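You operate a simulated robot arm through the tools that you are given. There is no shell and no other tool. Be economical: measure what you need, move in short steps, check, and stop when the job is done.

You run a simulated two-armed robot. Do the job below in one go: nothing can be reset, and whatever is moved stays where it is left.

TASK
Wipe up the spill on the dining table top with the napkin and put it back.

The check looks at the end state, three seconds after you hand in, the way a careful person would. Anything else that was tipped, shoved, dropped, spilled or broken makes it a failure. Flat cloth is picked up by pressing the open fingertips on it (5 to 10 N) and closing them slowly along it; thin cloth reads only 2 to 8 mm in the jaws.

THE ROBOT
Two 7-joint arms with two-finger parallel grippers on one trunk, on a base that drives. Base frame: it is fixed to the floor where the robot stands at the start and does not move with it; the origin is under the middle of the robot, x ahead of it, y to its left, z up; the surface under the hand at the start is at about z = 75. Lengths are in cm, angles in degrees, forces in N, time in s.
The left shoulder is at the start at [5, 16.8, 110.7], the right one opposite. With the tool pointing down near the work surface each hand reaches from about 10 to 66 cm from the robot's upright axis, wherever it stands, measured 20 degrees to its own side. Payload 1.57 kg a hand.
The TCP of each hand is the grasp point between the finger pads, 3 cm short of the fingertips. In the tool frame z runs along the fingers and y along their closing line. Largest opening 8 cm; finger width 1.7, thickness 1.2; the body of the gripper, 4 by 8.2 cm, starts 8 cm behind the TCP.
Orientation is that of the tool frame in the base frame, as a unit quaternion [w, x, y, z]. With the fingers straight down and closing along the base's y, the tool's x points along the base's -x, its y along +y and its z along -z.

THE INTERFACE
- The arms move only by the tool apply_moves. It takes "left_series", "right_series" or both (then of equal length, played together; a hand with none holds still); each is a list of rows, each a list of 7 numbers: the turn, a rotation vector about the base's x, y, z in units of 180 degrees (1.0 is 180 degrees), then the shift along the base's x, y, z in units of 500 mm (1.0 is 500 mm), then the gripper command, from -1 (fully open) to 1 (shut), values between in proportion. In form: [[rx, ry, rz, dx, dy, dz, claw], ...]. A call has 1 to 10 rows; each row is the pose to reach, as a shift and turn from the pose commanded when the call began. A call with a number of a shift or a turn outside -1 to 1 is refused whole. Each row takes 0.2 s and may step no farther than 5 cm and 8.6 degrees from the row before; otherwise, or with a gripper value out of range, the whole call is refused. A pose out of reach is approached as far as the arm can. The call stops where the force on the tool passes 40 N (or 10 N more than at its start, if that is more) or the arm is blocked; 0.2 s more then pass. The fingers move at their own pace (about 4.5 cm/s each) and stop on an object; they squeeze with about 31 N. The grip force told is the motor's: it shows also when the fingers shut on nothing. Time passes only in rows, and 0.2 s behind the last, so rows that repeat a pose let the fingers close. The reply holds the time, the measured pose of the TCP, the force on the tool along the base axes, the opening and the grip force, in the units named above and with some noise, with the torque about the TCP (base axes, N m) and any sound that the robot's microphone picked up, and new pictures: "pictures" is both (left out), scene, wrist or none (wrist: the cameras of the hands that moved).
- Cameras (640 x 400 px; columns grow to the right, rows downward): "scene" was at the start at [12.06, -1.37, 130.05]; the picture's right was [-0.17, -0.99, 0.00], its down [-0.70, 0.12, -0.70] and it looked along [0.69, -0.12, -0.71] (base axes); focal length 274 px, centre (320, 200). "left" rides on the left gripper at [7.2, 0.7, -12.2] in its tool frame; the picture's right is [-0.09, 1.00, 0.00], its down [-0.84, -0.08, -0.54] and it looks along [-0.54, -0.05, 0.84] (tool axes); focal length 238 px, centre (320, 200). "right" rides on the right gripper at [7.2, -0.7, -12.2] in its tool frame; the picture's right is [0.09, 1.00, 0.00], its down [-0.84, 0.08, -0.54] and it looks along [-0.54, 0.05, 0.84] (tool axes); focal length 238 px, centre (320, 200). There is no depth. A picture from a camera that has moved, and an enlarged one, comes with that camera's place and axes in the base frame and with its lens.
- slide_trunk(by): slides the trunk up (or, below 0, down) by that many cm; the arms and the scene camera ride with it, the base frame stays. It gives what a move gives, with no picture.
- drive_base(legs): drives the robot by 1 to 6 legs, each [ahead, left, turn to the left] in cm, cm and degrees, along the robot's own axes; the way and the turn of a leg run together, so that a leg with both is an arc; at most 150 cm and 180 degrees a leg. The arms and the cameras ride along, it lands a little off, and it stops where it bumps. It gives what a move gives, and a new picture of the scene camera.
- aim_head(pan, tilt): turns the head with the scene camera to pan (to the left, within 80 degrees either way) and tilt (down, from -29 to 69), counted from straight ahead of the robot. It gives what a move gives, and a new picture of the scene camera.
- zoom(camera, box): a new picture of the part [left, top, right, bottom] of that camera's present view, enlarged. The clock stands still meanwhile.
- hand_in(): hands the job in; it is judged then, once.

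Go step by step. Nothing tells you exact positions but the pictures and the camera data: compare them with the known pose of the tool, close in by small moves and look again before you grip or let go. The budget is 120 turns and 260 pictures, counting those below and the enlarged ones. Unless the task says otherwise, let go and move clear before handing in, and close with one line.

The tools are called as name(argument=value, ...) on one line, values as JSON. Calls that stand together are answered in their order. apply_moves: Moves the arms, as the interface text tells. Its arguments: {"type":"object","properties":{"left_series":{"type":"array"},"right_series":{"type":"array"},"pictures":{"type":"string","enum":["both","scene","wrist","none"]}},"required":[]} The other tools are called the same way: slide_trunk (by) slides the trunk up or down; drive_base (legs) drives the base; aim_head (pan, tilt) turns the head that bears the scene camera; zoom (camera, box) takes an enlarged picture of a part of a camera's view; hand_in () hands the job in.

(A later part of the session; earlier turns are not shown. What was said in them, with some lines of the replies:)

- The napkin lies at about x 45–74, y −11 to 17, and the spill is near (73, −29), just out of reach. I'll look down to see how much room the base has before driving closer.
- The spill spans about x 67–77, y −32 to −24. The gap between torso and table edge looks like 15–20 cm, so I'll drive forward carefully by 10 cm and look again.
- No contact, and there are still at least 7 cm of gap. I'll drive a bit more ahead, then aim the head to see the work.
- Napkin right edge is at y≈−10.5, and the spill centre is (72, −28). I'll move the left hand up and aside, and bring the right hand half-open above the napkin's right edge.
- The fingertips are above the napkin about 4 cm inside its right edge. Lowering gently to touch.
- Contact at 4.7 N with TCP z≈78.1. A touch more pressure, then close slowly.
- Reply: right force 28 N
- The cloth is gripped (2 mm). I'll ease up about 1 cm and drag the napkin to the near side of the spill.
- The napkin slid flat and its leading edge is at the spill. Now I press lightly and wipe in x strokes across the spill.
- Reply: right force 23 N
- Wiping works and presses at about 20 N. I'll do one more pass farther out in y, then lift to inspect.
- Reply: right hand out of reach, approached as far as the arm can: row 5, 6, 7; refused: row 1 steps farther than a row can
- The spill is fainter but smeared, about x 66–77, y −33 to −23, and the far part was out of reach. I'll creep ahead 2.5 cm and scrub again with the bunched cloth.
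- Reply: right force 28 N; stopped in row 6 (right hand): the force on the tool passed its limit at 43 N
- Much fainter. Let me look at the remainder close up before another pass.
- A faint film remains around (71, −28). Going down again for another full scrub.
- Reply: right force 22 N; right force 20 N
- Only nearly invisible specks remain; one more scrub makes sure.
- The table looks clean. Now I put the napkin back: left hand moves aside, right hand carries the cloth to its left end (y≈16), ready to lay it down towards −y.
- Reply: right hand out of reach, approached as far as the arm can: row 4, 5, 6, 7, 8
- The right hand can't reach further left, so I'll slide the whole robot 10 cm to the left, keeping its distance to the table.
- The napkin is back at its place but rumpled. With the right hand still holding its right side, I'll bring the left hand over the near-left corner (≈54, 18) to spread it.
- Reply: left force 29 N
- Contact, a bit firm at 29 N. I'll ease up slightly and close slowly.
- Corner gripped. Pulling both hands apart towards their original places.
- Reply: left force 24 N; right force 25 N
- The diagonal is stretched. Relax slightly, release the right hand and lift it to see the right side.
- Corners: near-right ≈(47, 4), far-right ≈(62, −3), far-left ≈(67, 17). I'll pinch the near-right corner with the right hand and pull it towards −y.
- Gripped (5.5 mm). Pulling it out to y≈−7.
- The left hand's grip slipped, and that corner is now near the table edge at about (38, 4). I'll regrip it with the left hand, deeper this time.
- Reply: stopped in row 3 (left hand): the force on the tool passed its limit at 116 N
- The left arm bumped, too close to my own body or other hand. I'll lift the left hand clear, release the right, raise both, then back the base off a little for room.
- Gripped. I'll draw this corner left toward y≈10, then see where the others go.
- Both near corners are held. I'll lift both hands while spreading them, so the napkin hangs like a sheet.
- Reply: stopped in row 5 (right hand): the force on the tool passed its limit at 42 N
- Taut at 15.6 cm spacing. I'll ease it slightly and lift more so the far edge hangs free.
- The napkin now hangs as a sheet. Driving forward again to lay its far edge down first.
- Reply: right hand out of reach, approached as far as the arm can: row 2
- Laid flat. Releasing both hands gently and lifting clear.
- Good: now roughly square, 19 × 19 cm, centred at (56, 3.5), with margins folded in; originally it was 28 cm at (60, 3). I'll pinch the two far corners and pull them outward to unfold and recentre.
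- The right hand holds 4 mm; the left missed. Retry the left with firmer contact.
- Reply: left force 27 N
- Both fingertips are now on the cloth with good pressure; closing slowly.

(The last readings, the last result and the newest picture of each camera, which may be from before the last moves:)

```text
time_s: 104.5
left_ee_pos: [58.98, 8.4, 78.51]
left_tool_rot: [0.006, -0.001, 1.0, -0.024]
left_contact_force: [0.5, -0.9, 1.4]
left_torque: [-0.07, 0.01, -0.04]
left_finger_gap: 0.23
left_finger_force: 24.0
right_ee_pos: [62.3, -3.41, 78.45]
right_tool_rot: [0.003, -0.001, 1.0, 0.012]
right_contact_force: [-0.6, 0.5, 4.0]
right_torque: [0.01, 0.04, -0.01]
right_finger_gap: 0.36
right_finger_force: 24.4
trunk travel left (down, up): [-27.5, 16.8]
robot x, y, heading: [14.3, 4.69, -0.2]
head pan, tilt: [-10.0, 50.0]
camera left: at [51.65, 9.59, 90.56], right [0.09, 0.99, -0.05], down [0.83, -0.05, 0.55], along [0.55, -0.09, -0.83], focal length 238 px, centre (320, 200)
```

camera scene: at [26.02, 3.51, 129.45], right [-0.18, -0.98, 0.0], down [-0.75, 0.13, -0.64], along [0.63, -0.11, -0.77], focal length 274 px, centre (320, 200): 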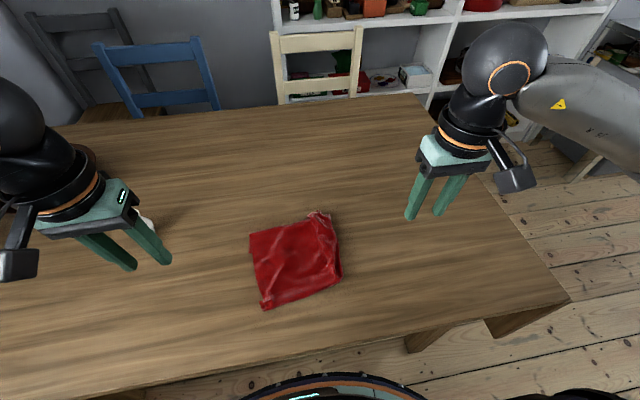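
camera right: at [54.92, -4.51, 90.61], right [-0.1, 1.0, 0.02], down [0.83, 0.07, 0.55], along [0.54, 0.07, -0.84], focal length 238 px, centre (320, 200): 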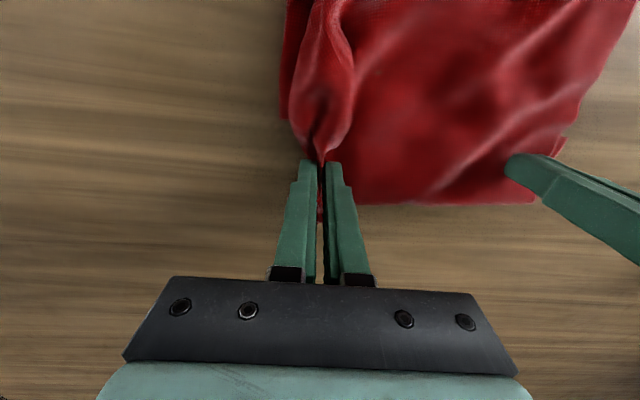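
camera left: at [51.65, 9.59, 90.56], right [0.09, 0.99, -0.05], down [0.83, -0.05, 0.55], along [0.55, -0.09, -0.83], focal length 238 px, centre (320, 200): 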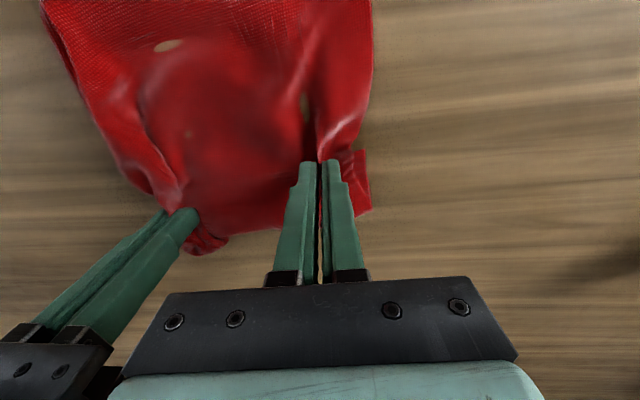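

Both far sides are gripped. Pulling forward and apart.

apply_moves(left_series=[[0, 0, 0, 0.0, 0.01, 0.015, 1], [0, 0, 0, 0.02, 0.03, 0.02, 1], [0, 0, 0, 0.05, 0.04, 0.02, 1], [0, 0, 0, 0.08, 0.04, 0.02, 1], [0, 0, 0, 0.11, 0.04, 0.02, 1], [0, 0, 0, 0.13, 0.04, 0.01, 1], [0, 0, 0, 0.13, 0.04, 0.01, 1]], right_series=[[0, 0, 0, 0.0, -0.01, 0.015, 1], [0, 0, 0, 0.02, -0.03, 0.02, 1], [0, 0, 0, 0.05, -0.05, 0.02, 1], [0, 0, 0, 0.08, -0.06, 0.02, 1], [0, 0, 0, 0.11, -0.07, 0.02, 1], [0, 0, 0, 0.13, -0.07, 0.01, 1], [0, 0, 0, 0.13, -0.07, 0.01, 1]])

```text
time_s: 106.1
left_ee_pos: [65.6, 10.41, 78.99]
left_tool_rot: [0.005, -0.002, 1.0, -0.024]
left_contact_force: [0.3, -3.2, -0.3]
left_torque: [-0.12, -0.01, 0.04]
left_finger_gap: 0.19
left_finger_force: 23.3
right_ee_pos: [68.8, -7.01, 78.9]
right_tool_rot: [0.003, -0.002, 1.0, 0.011]
right_contact_force: [-0.7, 4.5, 0.2]
right_torque: [0.1, 0.01, 0.0]
right_finger_gap: 0.2
right_finger_force: 23.9
trunk travel left (down, up): [-27.5, 16.8]
robot x, y, heading: [14.43, 4.92, -0.2]
head pan, tilt: [-10.0, 50.0]
camera scene: at [26.06, 3.5, 129.45], right [-0.18, -0.98, 0.0], down [-0.75, 0.14, -0.64], along [0.63, -0.11, -0.77], focal length 274 px, centre (320, 200)
camera right: at [61.51, -7.98, 91.14], right [-0.1, 1.0, 0.02], down [0.83, 0.07, 0.55], along [0.55, 0.07, -0.84], focal length 238 px, centre (320, 200)
camera left: at [58.18, 11.59, 91.09], right [0.09, 0.99, -0.05], down [0.83, -0.05, 0.55], along [0.55, -0.09, -0.83], focal length 238 px, centre (320, 200)
```

scene: 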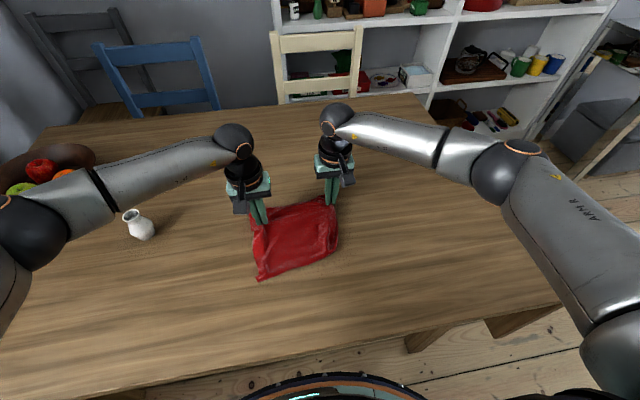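
right: 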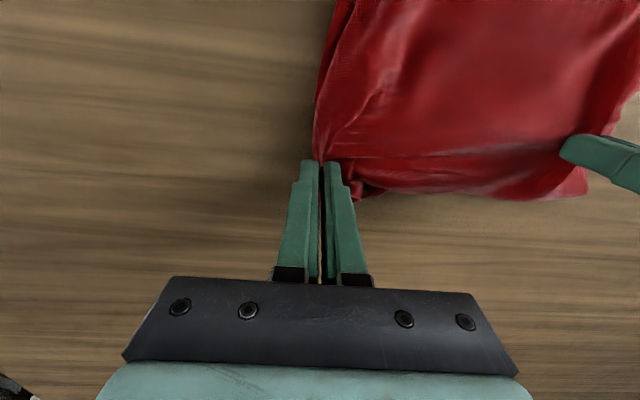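
left: 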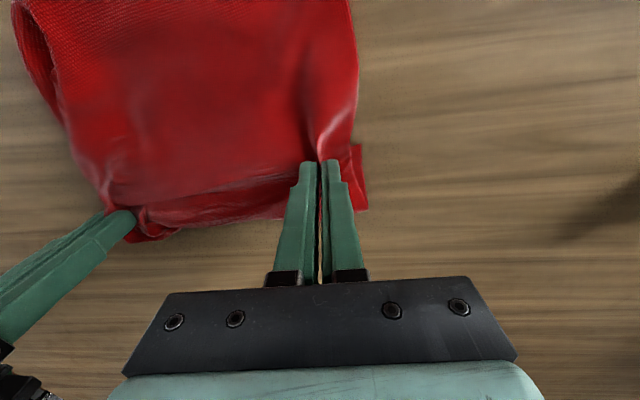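

The napkin is now centred well, at x 52–71, y −8 to 13. The margins may be folded under, so I'll lift it by the far corners to hang, then lay the near edge first and move forward.

apply_moves(left_series=[[0, 0, 0, 0, 0, 0.09, 1], [0, 0, 0, -0.02, 0, 0.18, 1], [0, 0, 0, -0.06, 0, 0.26, 1], [0, 0, 0, -0.1, 0, 0.34, 1], [0, 0, 0, -0.14, 0, 0.42, 1], [0, 0, 0, -0.18, 0, 0.5, 1], [0, 0, 0, -0.24, 0, 0.56, 1], [0, 0, 0, -0.3, 0, 0.58, 1], [0, 0, 0, -0.34, 0, 0.58, 1], [0, 0, 0, -0.34, 0, 0.58, 1]], right_series=[[0, 0, 0, 0, 0, 0.09, 1], [0, 0, 0, -0.02, 0, 0.18, 1], [0, 0, 0, -0.06, 0, 0.26, 1], [0, 0, 0, -0.1, 0, 0.34, 1], [0, 0, 0, -0.14, 0, 0.42, 1], [0, 0, 0, -0.18, 0, 0.5, 1], [0, 0, 0, -0.24, 0, 0.56, 1], [0, 0, 0, -0.3, 0, 0.58, 1], [0, 0, 0, -0.36, 0, 0.58, 1], [0, 0, 0, -0.38, 0, 0.58, 1]])

```text
time_s: 108.3
left_ee_pos: [48.77, 10.56, 108.13]
left_tool_rot: [0.005, -0.002, 1.0, -0.023]
left_contact_force: [0.6, -1.7, -0.4]
left_torque: [-0.1, -0.03, 0.01]
left_finger_gap: 0.19
left_finger_force: 23.4
right_ee_pos: [49.97, -6.95, 108.11]
right_tool_rot: [0.004, -0.003, 1.0, 0.011]
right_contact_force: [-0.7, 2.3, 0.0]
right_torque: [0.07, -0.06, -0.04]
right_finger_gap: 0.2
right_finger_force: 23.2
trunk travel left (down, up): [-27.5, 16.8]
robot x, y, heading: [14.43, 4.94, 0.1]
head pan, tilt: [-10.0, 50.0]
camera scene: at [26.07, 3.5, 129.44], right [-0.18, -0.98, 0.0], down [-0.75, 0.14, -0.64], along [0.63, -0.11, -0.77], focal length 274 px, centre (320, 200)
camera right: at [42.54, -7.9, 120.2], right [-0.1, 1.0, 0.02], down [0.83, 0.07, 0.55], along [0.55, 0.07, -0.84], focal length 238 px, centre (320, 200)
camera left: at [41.41, 11.78, 120.15], right [0.09, 0.99, -0.05], down [0.83, -0.05, 0.55], along [0.55, -0.09, -0.83], focal length 238 px, centre (320, 200)
```

scene: 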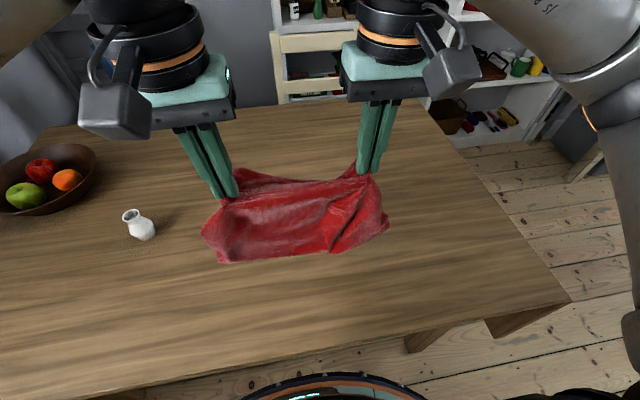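
right: 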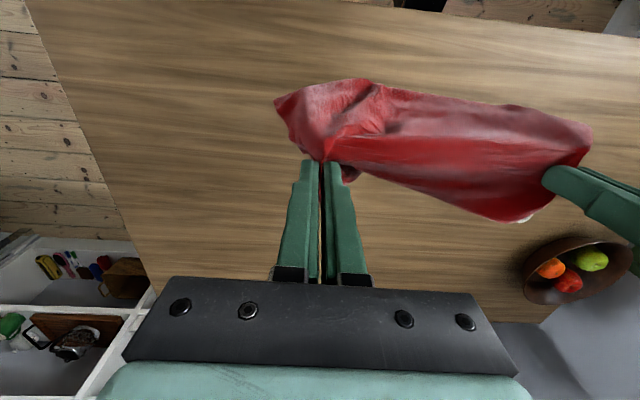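
left: 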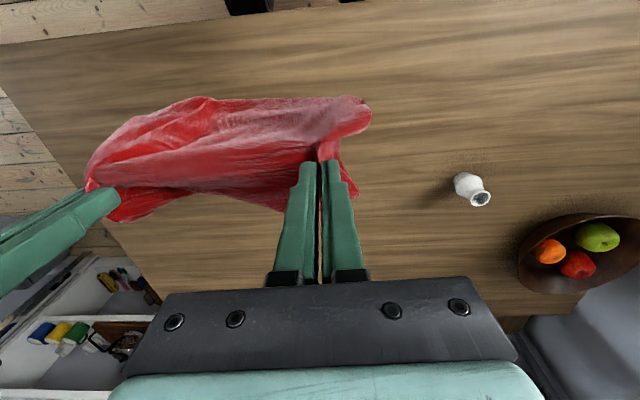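

apply_moves(left_series=[[0, 0, 0, 0, 0, -0.04, 1], [0, 0, 0, 0, 0, -0.06, 1], [0, 0, 0, 0, 0, -0.06, 1], [0, 0, 0, 0, 0, -0.06, 1], [0, 0, 0, 0, 0, -0.06, 1]], right_series=[[0, 0, 0, 0, 0, -0.04, 1], [0, 0, 0, 0, 0, -0.06, 1], [0, 0, 0, 0, 0, -0.06, 1], [0, 0, 0, 0, 0, -0.06, 1], [0, 0, 0, 0, 0, -0.06, 1]])

```text
time_s: 109.5
left_ee_pos: [48.53, 10.48, 105.09]
left_tool_rot: [0.005, -0.001, 1.0, -0.023]
left_contact_force: [0.9, -1.7, -0.4]
left_torque: [-0.06, -0.04, 0.02]
left_finger_gap: 0.2
left_finger_force: 23.4
right_ee_pos: [49.92, -6.81, 104.98]
right_tool_rot: [0.003, -0.002, 1.0, 0.012]
right_contact_force: [0.2, 1.9, -0.1]
right_torque: [0.08, 0.0, 0.0]
right_finger_gap: 0.18
right_finger_force: 23.5
trunk travel left (down, up): [-27.5, 16.8]
robot x, y, heading: [14.1, 4.72, -0.2]
head pan, tilt: [-10.0, 50.0]
camera scene: at [26.07, 3.5, 129.44], right [-0.18, -0.98, 0.0], down [-0.75, 0.14, -0.64], along [0.63, -0.11, -0.77], focal length 274 px, centre (320, 200)
camera right: at [42.5, -7.93, 117.21], right [-0.1, 1.0, 0.02], down [0.83, 0.07, 0.55], along [0.55, 0.07, -0.84], focal length 238 px, centre (320, 200)
camera left: at [41.19, 11.7, 117.11], right [0.09, 0.99, -0.05], down [0.83, -0.05, 0.55], along [0.55, -0.09, -0.83], focal length 238 px, centre (320, 200)
```

scene: 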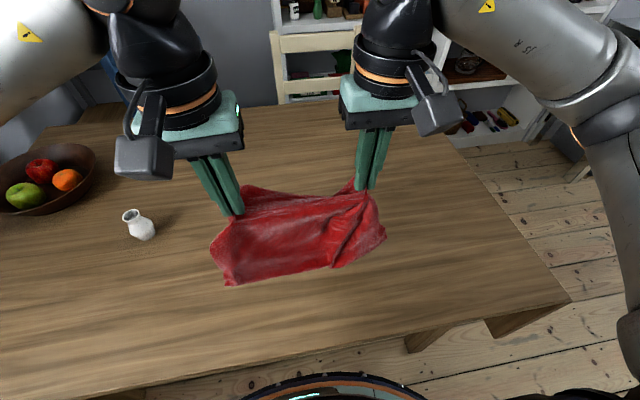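
right: 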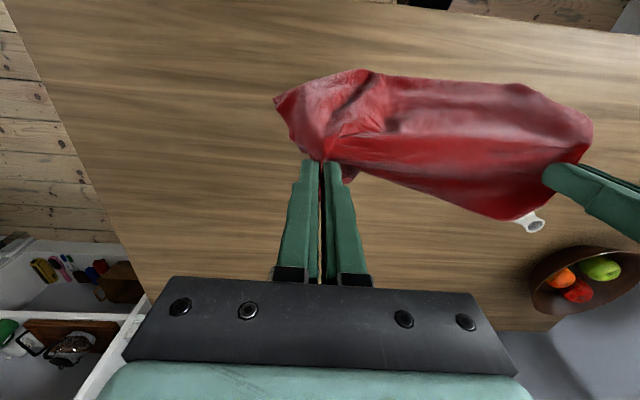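
left: 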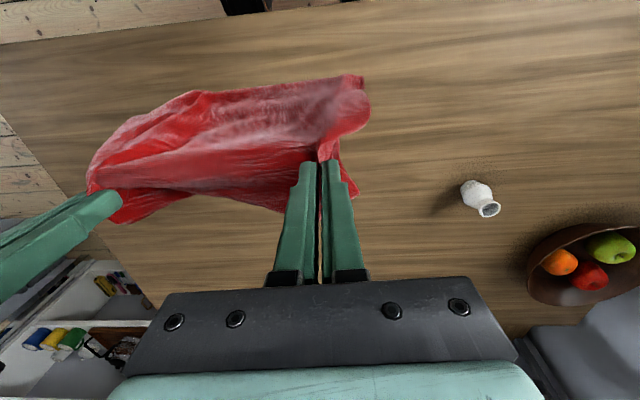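

apply_moves(left_series=[[0, 0, 0, 0, 0, -0.09, 1], [0, 0, 0, 0, 0.01, -0.18, 1], [0, 0, 0, 0, 0.02, -0.27, 1], [0, 0, 0, 0.07, 0.02, -0.33, 1], [0, 0, 0, 0.14, 0.02, -0.39, 1], [0, 0, 0, 0.22, 0.02, -0.43, 1], [0, 0, 0, 0.3, 0.02, -0.44, 1], [0, 0, 0, 0.36, 0.02, -0.44, 1], [0, 0, 0, 0.34, 0.02, -0.49, 1], [0, 0, 0, 0.29, 0.02, -0.525, 1]], right_series=[[0, 0, 0, 0, 0, -0.09, 1], [0, 0, 0, 0, 0.01, -0.18, 1], [0, 0, 0, 0, 0.02, -0.27, 1], [0, 0, 0, 0.07, 0.02, -0.33, 1], [0, 0, 0, 0.14, 0.02, -0.39, 1], [0, 0, 0, 0.22, 0.02, -0.43, 1], [0, 0, 0, 0.3, 0.02, -0.44, 1], [0, 0, 0, 0.36, 0.02, -0.44, 1], [0, 0, 0, 0.34, 0.02, -0.49, 1], [0, 0, 0, 0.29, 0.02, -0.525, 1]])

```text
time_s: 111.7
left_ee_pos: [63.13, 11.16, 78.89]
left_tool_rot: [0.006, -0.001, 1.0, -0.025]
left_contact_force: [0.0, -0.1, 0.7]
left_torque: [-0.02, -0.02, 0.0]
left_finger_gap: 0.16
left_finger_force: 23.5
right_ee_pos: [64.13, -5.86, 78.85]
right_tool_rot: [0.004, -0.002, 1.0, 0.011]
right_contact_force: [0.1, 0.1, 0.1]
right_torque: [0.02, -0.02, -0.01]
right_finger_gap: 0.18
right_finger_force: 23.7
trunk travel left (down, up): [-27.5, 16.8]
robot x, y, heading: [14.27, 4.9, -0.0]
head pan, tilt: [-10.0, 50.0]
camera scene: at [26.05, 3.5, 129.45], right [-0.18, -0.98, 0.0], down [-0.75, 0.14, -0.64], along [0.63, -0.11, -0.77], focal length 274 px, centre (320, 200)
camera right: at [56.86, -6.92, 91.02], right [-0.1, 1.0, 0.02], down [0.83, 0.07, 0.55], along [0.55, 0.07, -0.83], focal length 238 px, centre (320, 200)
camera left: at [55.7, 12.47, 90.93], right [0.09, 0.99, -0.05], down [0.83, -0.05, 0.55], along [0.55, -0.09, -0.83], focal length 238 px, centre (320, 200)
```

scene: 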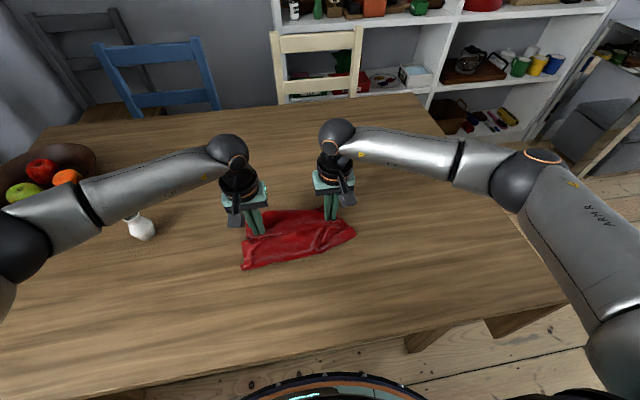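
right: 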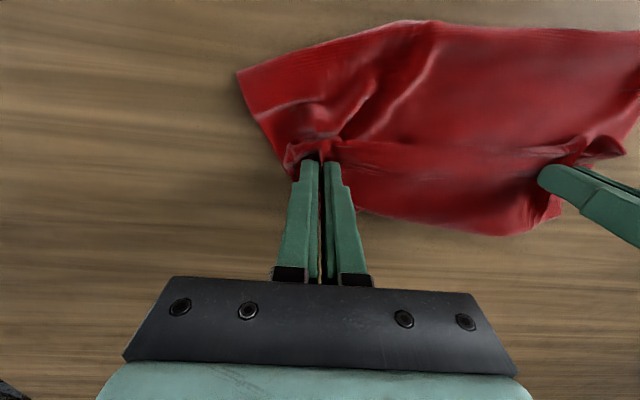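
left: 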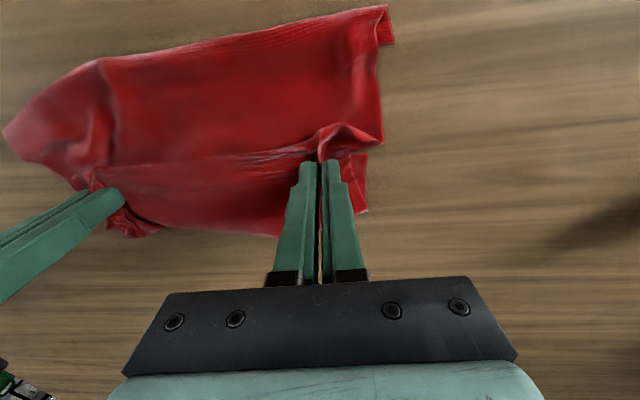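

Placed over the original spot. Release and lift to look.

apply_moves(left_series=[[0, 0, 0, 0, 0, -0.006, 0.8], [0, 0, 0, 0, 0, -0.006, 0.4], [0, 0, 0, 0, 0, 0.0, 0.1], [0, 0, 0, 0, 0, 0.04, 0.1], [0, 0, 0, 0, 0, 0.12, 0.1], [0, 0, 0, -0.05, 0.05, 0.18, 0.1], [0, 0, 0, -0.1, 0.1, 0.25, 0.1], [0, 0, 0, -0.15, 0.15, 0.31, 0.1], [0, 0, 0, -0.2, 0.2, 0.35, 0.1], [0, 0, 0, -0.26, 0.25, 0.35, 0.1]], right_series=[[0, 0, 0, 0, 0, -0.006, 0.8], [0, 0, 0, 0, 0, -0.006, 0.4], [0, 0, 0, 0, 0, 0.0, 0.1], [0, 0, 0, 0, 0, 0.04, 0.1], [0, 0, 0, 0, 0, 0.12, 0.1], [0, 0, 0, -0.05, -0.05, 0.18, 0.1], [0, 0, 0, -0.1, -0.1, 0.25, 0.1], [0, 0, 0, -0.15, -0.15, 0.31, 0.1], [0, 0, 0, -0.2, -0.2, 0.35, 0.1], [0, 0, 0, -0.26, -0.25, 0.35, 0.1]], pictures="scene")

zoom(camera="scene", box=[180, 170, 420, 320])

```text
time_s: 113.9
left_ee_pos: [49.77, 23.99, 96.05]
left_tool_rot: [0.005, -0.001, 1.0, -0.023]
left_contact_force: [-0.2, -0.2, -0.2]
left_torque: [0.01, -0.01, -0.01]
left_finger_gap: 3.59
left_finger_force: 0.0
right_ee_pos: [51.16, -18.42, 96.25]
right_tool_rot: [0.005, -0.003, 1.0, 0.013]
right_contact_force: [-0.4, 0.1, -0.2]
right_torque: [0.01, -0.01, 0.0]
right_finger_gap: 3.62
right_finger_force: 0.0
trunk travel left (down, up): [-27.5, 16.8]
robot x, y, heading: [14.21, 4.71, -0.5]
head pan, tilt: [-10.0, 50.0]
camera scene: at [26.0, 3.5, 129.46], right [-0.18, -0.98, 0.0], down [-0.75, 0.13, -0.64], along [0.63, -0.11, -0.77], focal length 274 px, centre (320, 200)
```

scene: 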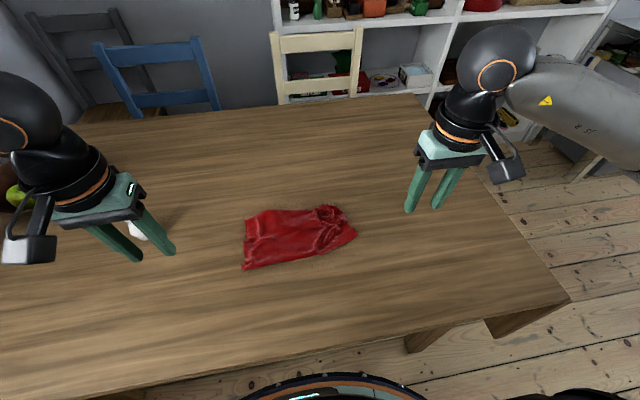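

```text
2.67 times, centred on (300, 245) of scene
camera zoom: at [26.0, 3.5, 129.46], right [-0.18, -0.98, 0.0], down [-0.75, 0.13, -0.64], along [0.63, -0.11, -0.77], focal length 732 px, centre (373, 80)
```

zoom: 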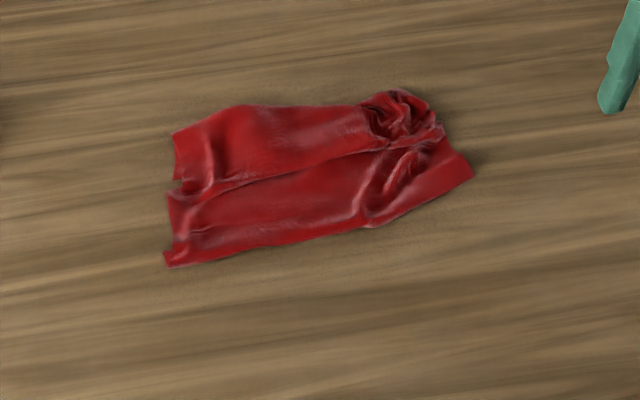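

It's now folded to about 25 × 14 cm. I'll pinch the two near corners, lift, and lay the far edge first again (which spread it well before), with the pinches closer to the edge.

apply_moves(left_series=[[0, 0, 0, 0.03, -0.05, -0.04, 0.2], [0, 0, 0, 0.06, -0.1, -0.08, 0.2], [0, 0, 0, 0.09, -0.15, -0.12, 0.2], [0, 0, 0, 0.12, -0.2, -0.16, 0.2], [0, 0, 0, 0.144, -0.224, -0.21, 0.2], [0, 0, 0, 0.144, -0.224, -0.27, 0.2], [0, 0, 0, 0.144, -0.224, -0.31, 0.2], [0, 0, 0, 0.144, -0.224, -0.31, 0.2]], right_series=[[0, 0, 0, 0.03, 0.04, -0.04, 0.2], [0, 0, 0, 0.06, 0.08, -0.08, 0.2], [0, 0, 0, 0.1, 0.12, -0.12, 0.2], [0, 0, 0, 0.14, 0.16, -0.16, 0.2], [0, 0, 0, 0.17, 0.2, -0.21, 0.2], [0, 0, 0, 0.176, 0.2, -0.27, 0.2], [0, 0, 0, 0.176, 0.2, -0.31, 0.2], [0, 0, 0, 0.176, 0.2, -0.31, 0.2]], pictures="wrist")

```text
time_s: 115.7
left_ee_pos: [57.3, 12.76, 80.52]
left_tool_rot: [0.004, -0.002, 1.0, -0.024]
left_contact_force: [-0.4, 0.4, -0.8]
left_torque: [0.02, 0.01, 0.02]
left_finger_gap: 3.21
left_finger_force: 0.0
right_ee_pos: [60.11, -8.42, 80.86]
right_tool_rot: [0.003, -0.002, 1.0, 0.012]
right_contact_force: [0.9, 0.3, 0.8]
right_torque: [-0.02, -0.04, -0.01]
right_finger_gap: 3.17
right_finger_force: 0.0
trunk travel left (down, up): [-27.5, 16.8]
robot x, y, heading: [14.47, 4.64, -0.4]
head pan, tilt: [-10.0, 50.0]
camera right: at [52.77, -9.55, 93.02], right [-0.1, 1.0, 0.02], down [0.83, 0.07, 0.55], along [0.55, 0.07, -0.83], focal length 238 px, centre (320, 200)
camera left: at [49.92, 14.0, 92.59], right [0.09, 0.99, -0.05], down [0.83, -0.05, 0.55], along [0.55, -0.09, -0.83], focal length 238 px, centre (320, 200)
```

right: 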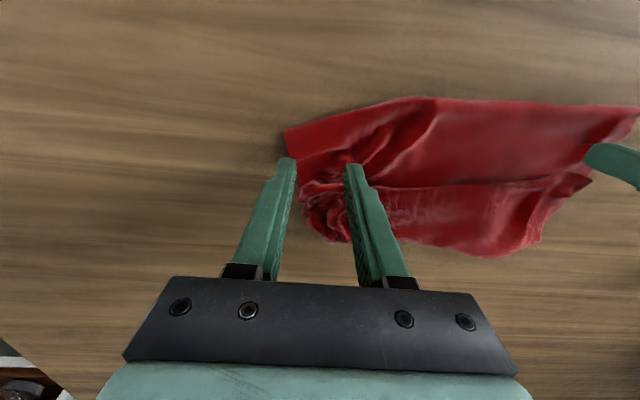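
left: 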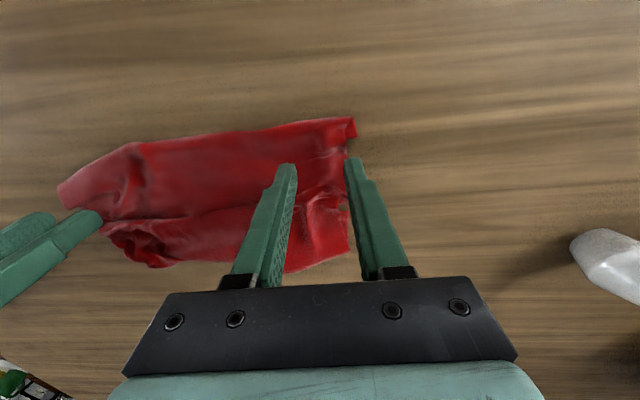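

apply_moves(left_series=[[0, 0, 0, -0.01, -0.016, -0.02, 0.2], [0, 0, 0, -0.01, -0.016, -0.045, 0.2], [0, 0, 0, -0.01, -0.016, -0.05, 0.2], [0, 0, 0, -0.01, -0.016, -0.05, 0.35], [0, 0, 0, -0.01, -0.016, -0.048, 0.5], [0, 0, 0, -0.01, -0.016, -0.047, 0.65], [0, 0, 0, -0.01, -0.016, -0.046, 0.8], [0, 0, 0, -0.01, -0.016, -0.045, 1], [0, 0, 0, -0.01, -0.016, -0.044, 1], [0, 0, 0, -0.01, -0.016, -0.044, 1]], right_series=[[0, 0, 0, -0.03, 0.018, -0.02, 0.2], [0, 0, 0, -0.03, 0.018, -0.045, 0.2], [0, 0, 0, -0.03, 0.018, -0.055, 0.2], [0, 0, 0, -0.03, 0.018, -0.056, 0.35], [0, 0, 0, -0.03, 0.018, -0.055, 0.5], [0, 0, 0, -0.03, 0.018, -0.054, 0.65], [0, 0, 0, -0.03, 0.018, -0.053, 0.8], [0, 0, 0, -0.03, 0.018, -0.052, 1], [0, 0, 0, -0.03, 0.018, -0.05, 1], [0, 0, 0, -0.03, 0.018, -0.05, 1]], pictures="wrist")

```text
time_s: 117.9
left_ee_pos: [56.63, 11.87, 78.6]
left_tool_rot: [0.005, -0.002, 1.0, -0.024]
left_contact_force: [1.0, -0.4, 3.0]
left_torque: [-0.04, -0.02, 0.0]
left_finger_gap: 0.17
left_finger_force: 22.9
right_ee_pos: [58.57, -7.54, 78.22]
right_tool_rot: [0.003, -0.002, 1.0, 0.012]
right_contact_force: [0.5, -1.3, 5.3]
right_torque: [-0.08, -0.04, 0.05]
right_finger_gap: 0.2
right_finger_force: 23.5
trunk travel left (down, up): [-27.5, 16.8]
robot x, y, heading: [14.39, 4.93, -0.3]
head pan, tilt: [-10.0, 50.0]
camera right: at [51.21, -8.61, 90.38], right [-0.1, 1.0, 0.02], down [0.83, 0.07, 0.55], along [0.54, 0.07, -0.84], focal length 238 px, centre (320, 200)
camera left: at [49.29, 13.13, 90.59], right [0.09, 0.99, -0.05], down [0.83, -0.05, 0.56], along [0.55, -0.09, -0.83], focal length 238 px, centre (320, 200)
```

right: 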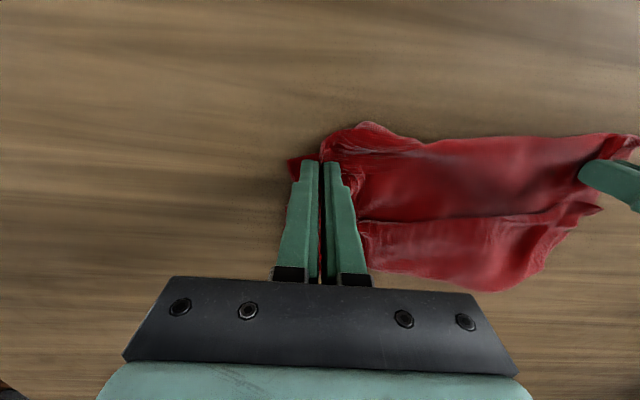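
left: 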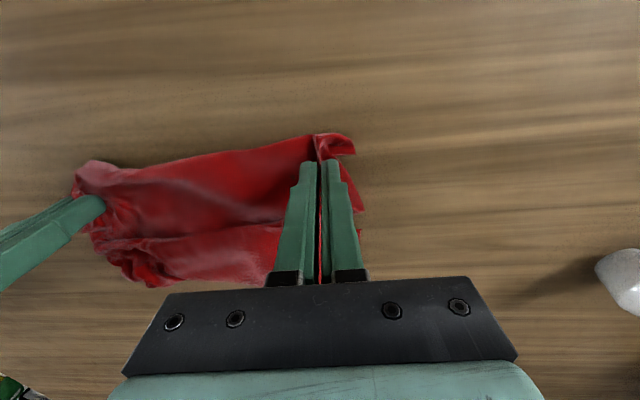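

Both gripped. Lifting to hang the sheet and looking.

apply_moves(left_series=[[0, 0, 0, 0, 0.0, 0.09, 1], [0, 0, 0, 0, 0, 0.18, 1], [0, 0, 0, 0, 0, 0.27, 1], [0, 0, 0, 0, 0, 0.36, 1], [0, 0, 0, 0, 0, 0.45, 1], [0, 0, 0, 0, 0, 0.54, 1], [0, 0, 0, 0, 0, 0.58, 1], [0, 0, 0, 0, 0, 0.58, 1], [0, 0, 0, 0, 0, 0.58, 1]], right_series=[[0, 0, 0, 0, 0.0, 0.09, 1], [0, 0, 0, 0, 0, 0.18, 1], [0, 0, 0, 0, 0, 0.27, 1], [0, 0, 0, 0, 0, 0.36, 1], [0, 0, 0, 0, 0, 0.45, 1], [0, 0, 0, 0, 0, 0.54, 1], [0, 0, 0, 0, 0, 0.58, 1], [0, 0, 0, 0, 0, 0.58, 1], [0, 0, 0, 0, 0, 0.58, 1]])

```text
time_s: 119.9
left_ee_pos: [56.62, 11.91, 107.61]
left_tool_rot: [0.006, -0.001, 1.0, -0.024]
left_contact_force: [-0.3, -0.5, -0.2]
left_torque: [0.01, 0.01, 0.01]
left_finger_gap: 0.18
left_finger_force: 23.5
right_ee_pos: [58.79, -7.51, 107.13]
right_tool_rot: [0.002, -0.002, 1.0, 0.012]
right_contact_force: [-0.4, -0.7, -1.2]
right_torque: [0.04, 0.03, 0.02]
right_finger_gap: 0.18
right_finger_force: 24.1
trunk travel left (down, up): [-27.5, 16.8]
robot x, y, heading: [14.82, 5.07, -0.1]
head pan, tilt: [-10.0, 50.0]
camera scene: at [26.07, 3.5, 129.45], right [-0.18, -0.98, 0.0], down [-0.75, 0.14, -0.64], along [0.63, -0.11, -0.77], focal length 274 px, centre (320, 200)
camera right: at [51.4, -8.58, 119.33], right [-0.1, 1.0, 0.02], down [0.83, 0.07, 0.55], along [0.55, 0.07, -0.84], focal length 238 px, centre (320, 200)
camera left: at [49.3, 13.14, 119.6], right [0.09, 0.99, -0.05], down [0.83, -0.05, 0.55], along [0.55, -0.09, -0.83], focal length 238 px, centre (320, 200)
```

scene: 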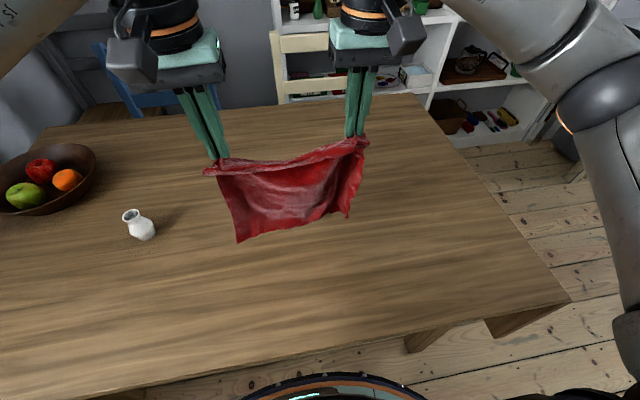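
right: 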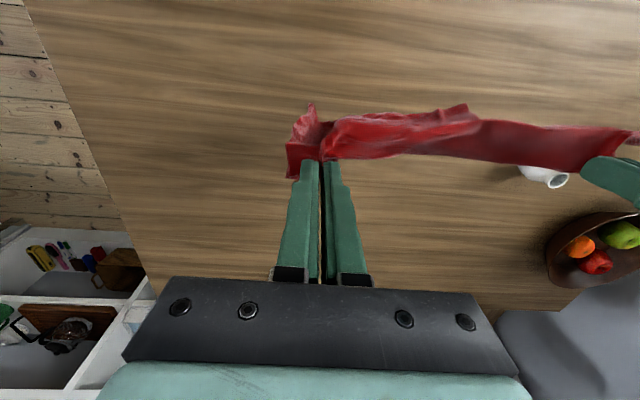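
left: 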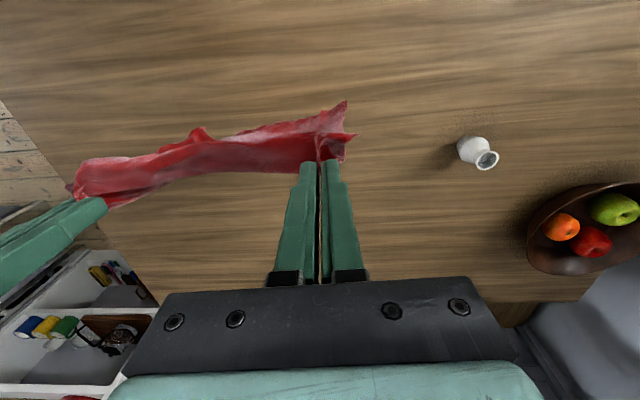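

Now it hangs as a full sheet. Forward and down so the far edge touches near x≈72.

apply_moves(left_series=[[0, 0, 0, 0.06, 0.0, 0, 1], [0, 0, 0, 0.13, 0, 0, 1], [0, 0, 0, 0.2, 0, -0.01, 1], [0, 0, 0, 0.26, 0, -0.03, 1], [0, 0, 0, 0.31, 0, -0.06, 1], [0, 0, 0, 0.33, 0, -0.1, 1], [0, 0, 0, 0.33, 0, -0.13, 1], [0, 0, 0, 0.33, 0, -0.13, 1]], right_series=[[0, 0, 0, 0.06, 0.0, 0, 1], [0, 0, 0, 0.13, 0, 0, 1], [0, 0, 0, 0.2, 0, -0.01, 1], [0, 0, 0, 0.25, 0, -0.03, 1], [0, 0, 0, 0.28, 0, -0.06, 1], [0, 0, 0, 0.3, 0, -0.1, 1], [0, 0, 0, 0.3, 0, -0.13, 1], [0, 0, 0, 0.3, 0, -0.13, 1]])

```text
time_s: 121.7
left_ee_pos: [73.04, 12.02, 101.11]
left_tool_rot: [0.005, -0.001, 1.0, -0.023]
left_contact_force: [0.0, -0.6, 0.4]
left_torque: [0.01, -0.01, 0.0]
left_finger_gap: 0.15
left_finger_force: 23.0
right_ee_pos: [73.72, -7.53, 100.68]
right_tool_rot: [0.004, -0.002, 1.0, 0.013]
right_contact_force: [-0.3, -0.3, -0.1]
right_torque: [0.01, 0.01, -0.01]
right_finger_gap: 0.18
right_finger_force: 23.2
trunk travel left (down, up): [-27.5, 16.8]
robot x, y, heading: [14.21, 4.96, -0.2]
head pan, tilt: [-10.0, 50.0]
camera scene: at [26.07, 3.5, 129.45], right [-0.18, -0.98, 0.0], down [-0.75, 0.14, -0.64], along [0.63, -0.11, -0.77], focal length 274 px, centre (320, 200)
camera right: at [66.37, -8.62, 112.93], right [-0.1, 1.0, 0.02], down [0.83, 0.07, 0.55], along [0.55, 0.07, -0.84], focal length 238 px, centre (320, 200)
camera left: at [65.73, 13.25, 113.07], right [0.09, 0.99, -0.05], down [0.83, -0.05, 0.55], along [0.55, -0.09, -0.83], focal length 238 px, centre (320, 200)
```

scene: 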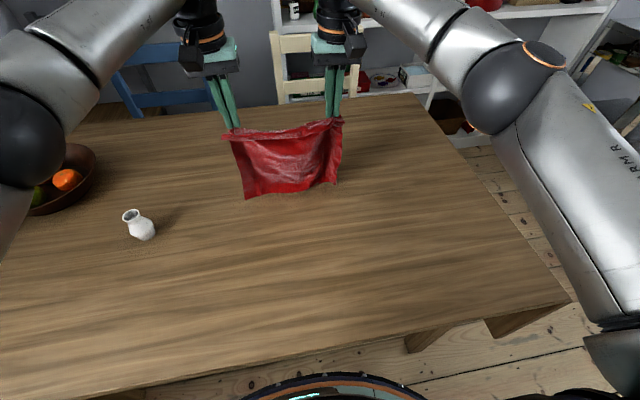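
right: 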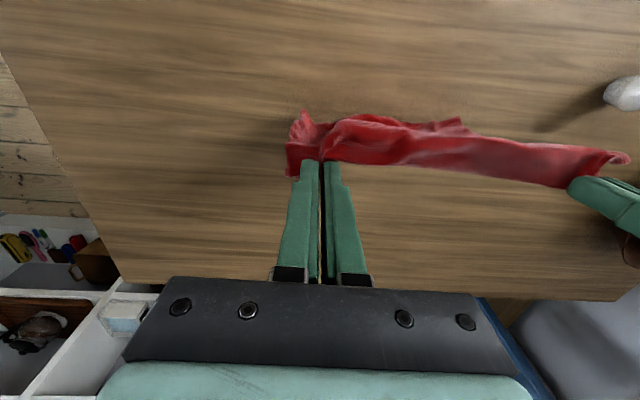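
left: 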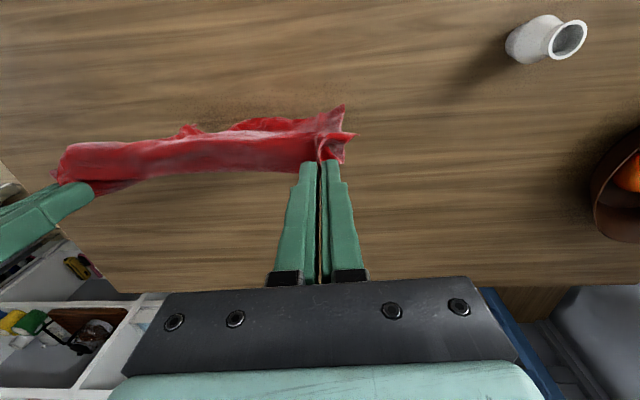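

apply_moves(left_series=[[0, 0, 0, 0, 0, -0.07, 1], [0, 0, 0, -0.03, 0, -0.11, 1], [0, 0, 0, -0.08, 0, -0.16, 1], [0, 0, 0, -0.14, 0, -0.21, 1], [0, 0, 0, -0.2, 0, -0.27, 1], [0, 0, 0, -0.26, 0, -0.32, 1], [0, 0, 0, -0.32, 0, -0.37, 1], [0, 0, 0, -0.38, 0, -0.41, 1], [0, 0, 0, -0.43, 0, -0.435, 1], [0, 0, 0, -0.46, 0, -0.445, 1]], right_series=[[0, 0, 0, 0, 0, -0.07, 1], [0, 0, 0, -0.03, 0, -0.11, 1], [0, 0, 0, -0.08, 0, -0.16, 1], [0, 0, 0, -0.14, 0, -0.21, 1], [0, 0, 0, -0.2, 0, -0.27, 1], [0, 0, 0, -0.26, 0, -0.32, 1], [0, 0, 0, -0.32, 0, -0.37, 1], [0, 0, 0, -0.38, 0, -0.41, 1], [0, 0, 0, -0.43, 0, -0.43, 1], [0, 0, 0, -0.46, 0, -0.437, 1]])

```text
time_s: 123.9
left_ee_pos: [49.98, 12.0, 78.79]
left_tool_rot: [0.005, -0.002, 1.0, -0.025]
left_contact_force: [0.2, -0.1, 0.8]
left_torque: [0.01, -0.01, -0.02]
left_finger_gap: 0.15
left_finger_force: 23.8
right_ee_pos: [50.7, -7.56, 78.97]
right_tool_rot: [0.004, -0.002, 1.0, 0.013]
right_contact_force: [0.2, -0.3, -0.7]
right_torque: [-0.03, 0.01, 0.01]
right_finger_gap: 0.19
right_finger_force: 23.9
trunk travel left (down, up): [-27.5, 16.8]
robot x, y, heading: [13.99, 5.05, -0.2]
head pan, tilt: [-10.0, 50.0]
camera scene: at [26.06, 3.5, 129.45], right [-0.18, -0.98, 0.0], down [-0.75, 0.14, -0.64], along [0.63, -0.11, -0.77], focal length 274 px, centre (320, 200)
camera right: at [43.31, -8.63, 91.17], right [-0.1, 1.0, 0.02], down [0.83, 0.07, 0.55], along [0.55, 0.07, -0.84], focal length 238 px, centre (320, 200)
camera left: at [42.7, 13.15, 90.82], right [0.09, 0.99, -0.05], down [0.83, -0.05, 0.55], along [0.55, -0.09, -0.83], focal length 238 px, centre (320, 200)
```

scene: 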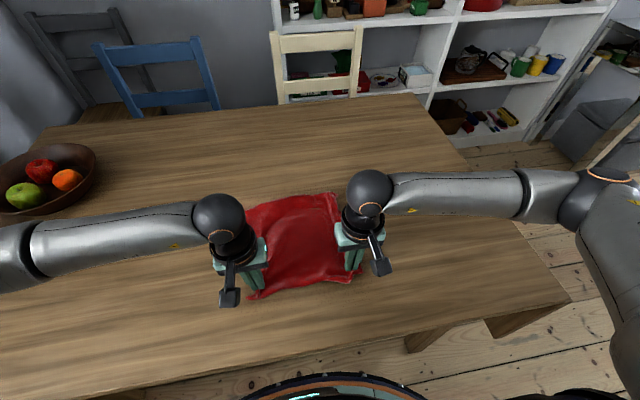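
right: 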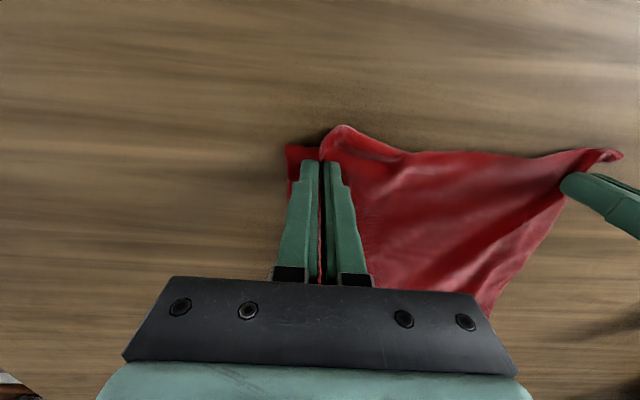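
left: 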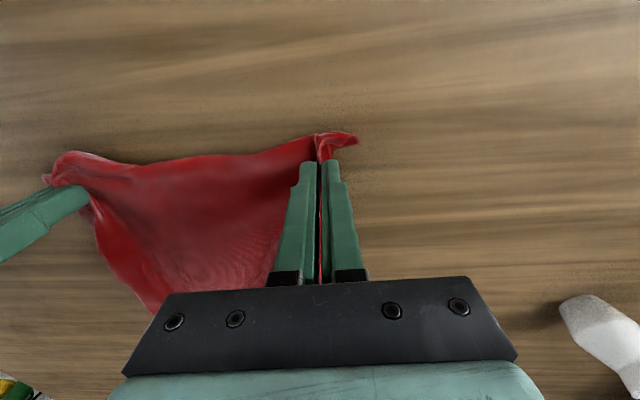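

Excellent, the napkin is spread flat over x≈47–71. Spread the near corners slightly, then release and lift straight up.

apply_moves(left_series=[[0, 0, 0, -0.02, 0.025, -0.004, 1], [0, 0, 0, -0.03, 0.035, -0.006, 1], [0, 0, 0, -0.03, 0.035, -0.006, 0.8], [0, 0, 0, -0.03, 0.035, -0.004, 0.5], [0, 0, 0, -0.03, 0.035, 0.0, 0.2], [0, 0, 0, -0.03, 0.035, 0.04, 0.1], [0, 0, 0, -0.03, 0.035, 0.12, 0.1], [0, 0, 0, -0.03, 0.06, 0.2, 0.1], [0, 0, 0, -0.03, 0.13, 0.26, 0.1], [0, 0, 0, -0.03, 0.2, 0.32, 0.1]], right_series=[[0, 0, 0, -0.02, -0.02, -0.004, 1], [0, 0, 0, -0.03, -0.03, -0.008, 1], [0, 0, 0, -0.03, -0.03, -0.008, 0.8], [0, 0, 0, -0.03, -0.03, -0.006, 0.5], [0, 0, 0, -0.03, -0.03, 0.0, 0.2], [0, 0, 0, -0.03, -0.03, 0.04, 0.1], [0, 0, 0, -0.03, -0.03, 0.12, 0.1], [0, 0, 0, -0.03, -0.06, 0.2, 0.1], [0, 0, 0, -0.03, -0.13, 0.26, 0.1], [0, 0, 0, -0.03, -0.2, 0.32, 0.1]], pictures="scene")

zoom(camera="scene", box=[180, 170, 420, 320])

```text
time_s: 126.1
left_ee_pos: [48.57, 22.09, 94.83]
left_tool_rot: [0.006, -0.001, 1.0, -0.022]
left_contact_force: [-0.6, 0.3, -0.4]
left_torque: [0.01, 0.03, -0.03]
left_finger_gap: 3.61
left_finger_force: 0.2
right_ee_pos: [49.11, -17.48, 95.11]
right_tool_rot: [0.005, -0.003, 1.0, 0.013]
right_contact_force: [0.4, -0.2, 0.7]
right_torque: [0.0, -0.02, 0.0]
right_finger_gap: 3.59
right_finger_force: 0.0
trunk travel left (down, up): [-27.5, 16.8]
robot x, y, heading: [14.39, 4.93, 0.1]
head pan, tilt: [-10.0, 50.0]
camera scene: at [26.03, 3.51, 129.45], right [-0.18, -0.98, 0.0], down [-0.75, 0.13, -0.64], along [0.63, -0.11, -0.77], focal length 274 px, centre (320, 200)
```

scene: 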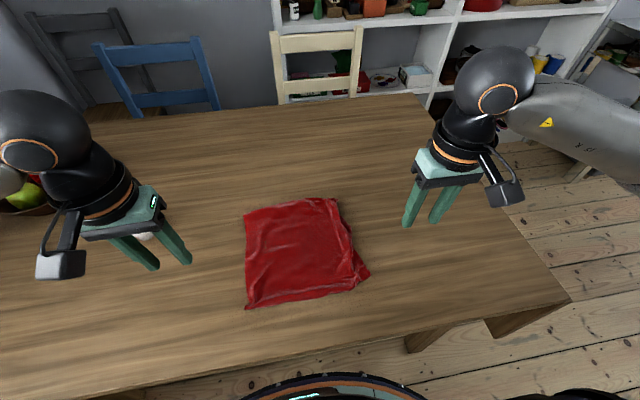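

```text
2.67 times, centred on (300, 245) of scene
camera zoom: at [26.03, 3.51, 129.45], right [-0.18, -0.98, 0.0], down [-0.75, 0.13, -0.64], along [0.63, -0.11, -0.77], focal length 732 px, centre (373, 80)
```

zoom: 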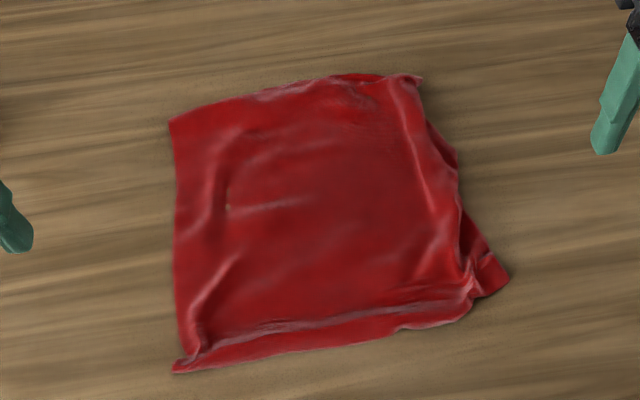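

The napkin is spread flat at its place (x 46–70, y −11 to 15, against 45–74 and −11 to 17 originally). I'll raise the hands clear and make a final check of the spill area.

apply_moves(left_series=[[0, 0, 0, 0, 0.05, 0.05, -0.5], [0, 0, 0, 0, 0.1, 0.1, -1], [0, 0, 0, 0, 0.12, 0.15, -1], [0, 0, 0, 0, 0.12, 0.15, -1]], right_series=[[0, 0, 0, -0.03, -0.04, 0.05, -0.5], [0, 0, 0, -0.06, -0.08, 0.1, -1], [0, 0, 0, -0.08, -0.12, 0.15, -1], [0, 0, 0, -0.08, -0.12, 0.15, -1]])

zoom(camera="right", box=[200, 80, 420, 260])

zoom(camera="scene", box=[340, 130, 520, 260])

```text
time_s: 127.1
left_ee_pos: [48.66, 28.02, 102.22]
left_tool_rot: [0.005, -0.002, 1.0, -0.023]
left_contact_force: [-0.6, -0.9, -0.2]
left_torque: [-0.01, -0.01, 0.0]
left_finger_gap: 8.01
left_finger_force: 0.1
right_ee_pos: [45.04, -23.47, 102.59]
right_tool_rot: [0.003, -0.002, 1.0, 0.012]
right_contact_force: [0.3, -0.6, -0.2]
right_torque: [0.02, 0.01, -0.02]
right_finger_gap: 8.0
right_finger_force: 0.1
trunk travel left (down, up): [-27.5, 16.8]
robot x, y, heading: [14.09, 4.52, -0.1]
head pan, tilt: [-10.0, 50.0]
camera scene: at [26.08, 3.5, 129.44], right [-0.18, -0.98, 0.0], down [-0.75, 0.14, -0.64], along [0.63, -0.11, -0.77], focal length 274 px, centre (320, 200)
camera right: at [37.75, -24.49, 114.74], right [-0.1, 0.99, 0.02], down [0.83, 0.07, 0.55], along [0.54, 0.07, -0.84], focal length 238 px, centre (320, 200)
camera left: at [41.34, 29.22, 114.25], right [0.09, 0.99, -0.05], down [0.83, -0.05, 0.55], along [0.55, -0.09, -0.83], focal length 238 px, centre (320, 200)
```

scene: 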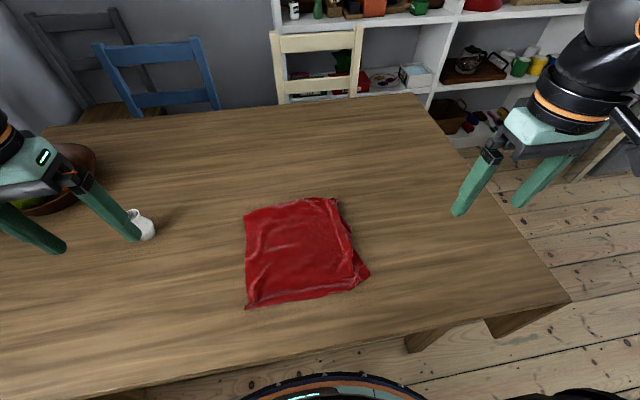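
right: 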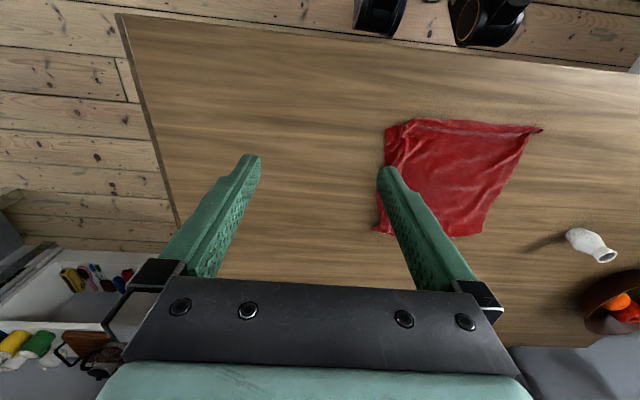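
left: 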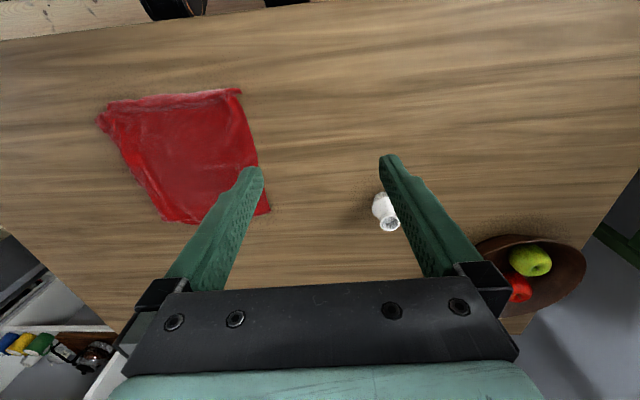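

```text
2.22 times, centred on (310, 170) of right
camera zoom: at [37.75, -24.49, 114.74], right [-0.1, 0.99, 0.02], down [0.83, 0.07, 0.55], along [0.54, 0.07, -0.84], focal length 530 px, centre (342, 267)
```

zoom: 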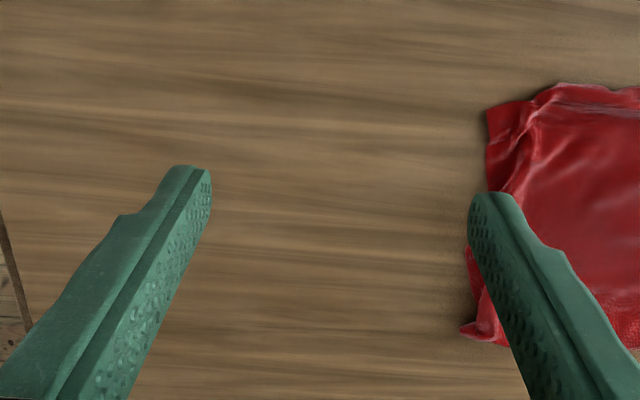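

```text
3.08 times, centred on (430, 195) of scene
camera zoom: at [26.08, 3.5, 129.44], right [-0.18, -0.98, 0.0], down [-0.75, 0.14, -0.64], along [0.63, -0.11, -0.77], focal length 844 px, centre (-18, 215)
```

zoom: 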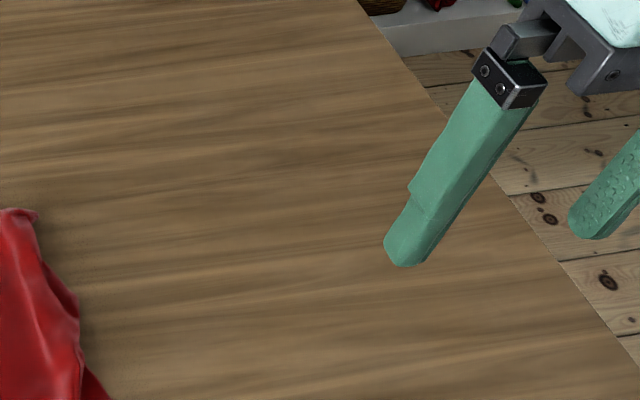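

The table is clean where the spill was, the napkin lies flat at its original place, and the vase and bowl are untouched. Both hands are open and clear, so I'm handing in.

hand_in()

```text
The job is handed in.
```

I wiped up the spill and put the napkin back in its original place, slightly creased with a little of its edge folded in, and nothing else on the table was disturbed.
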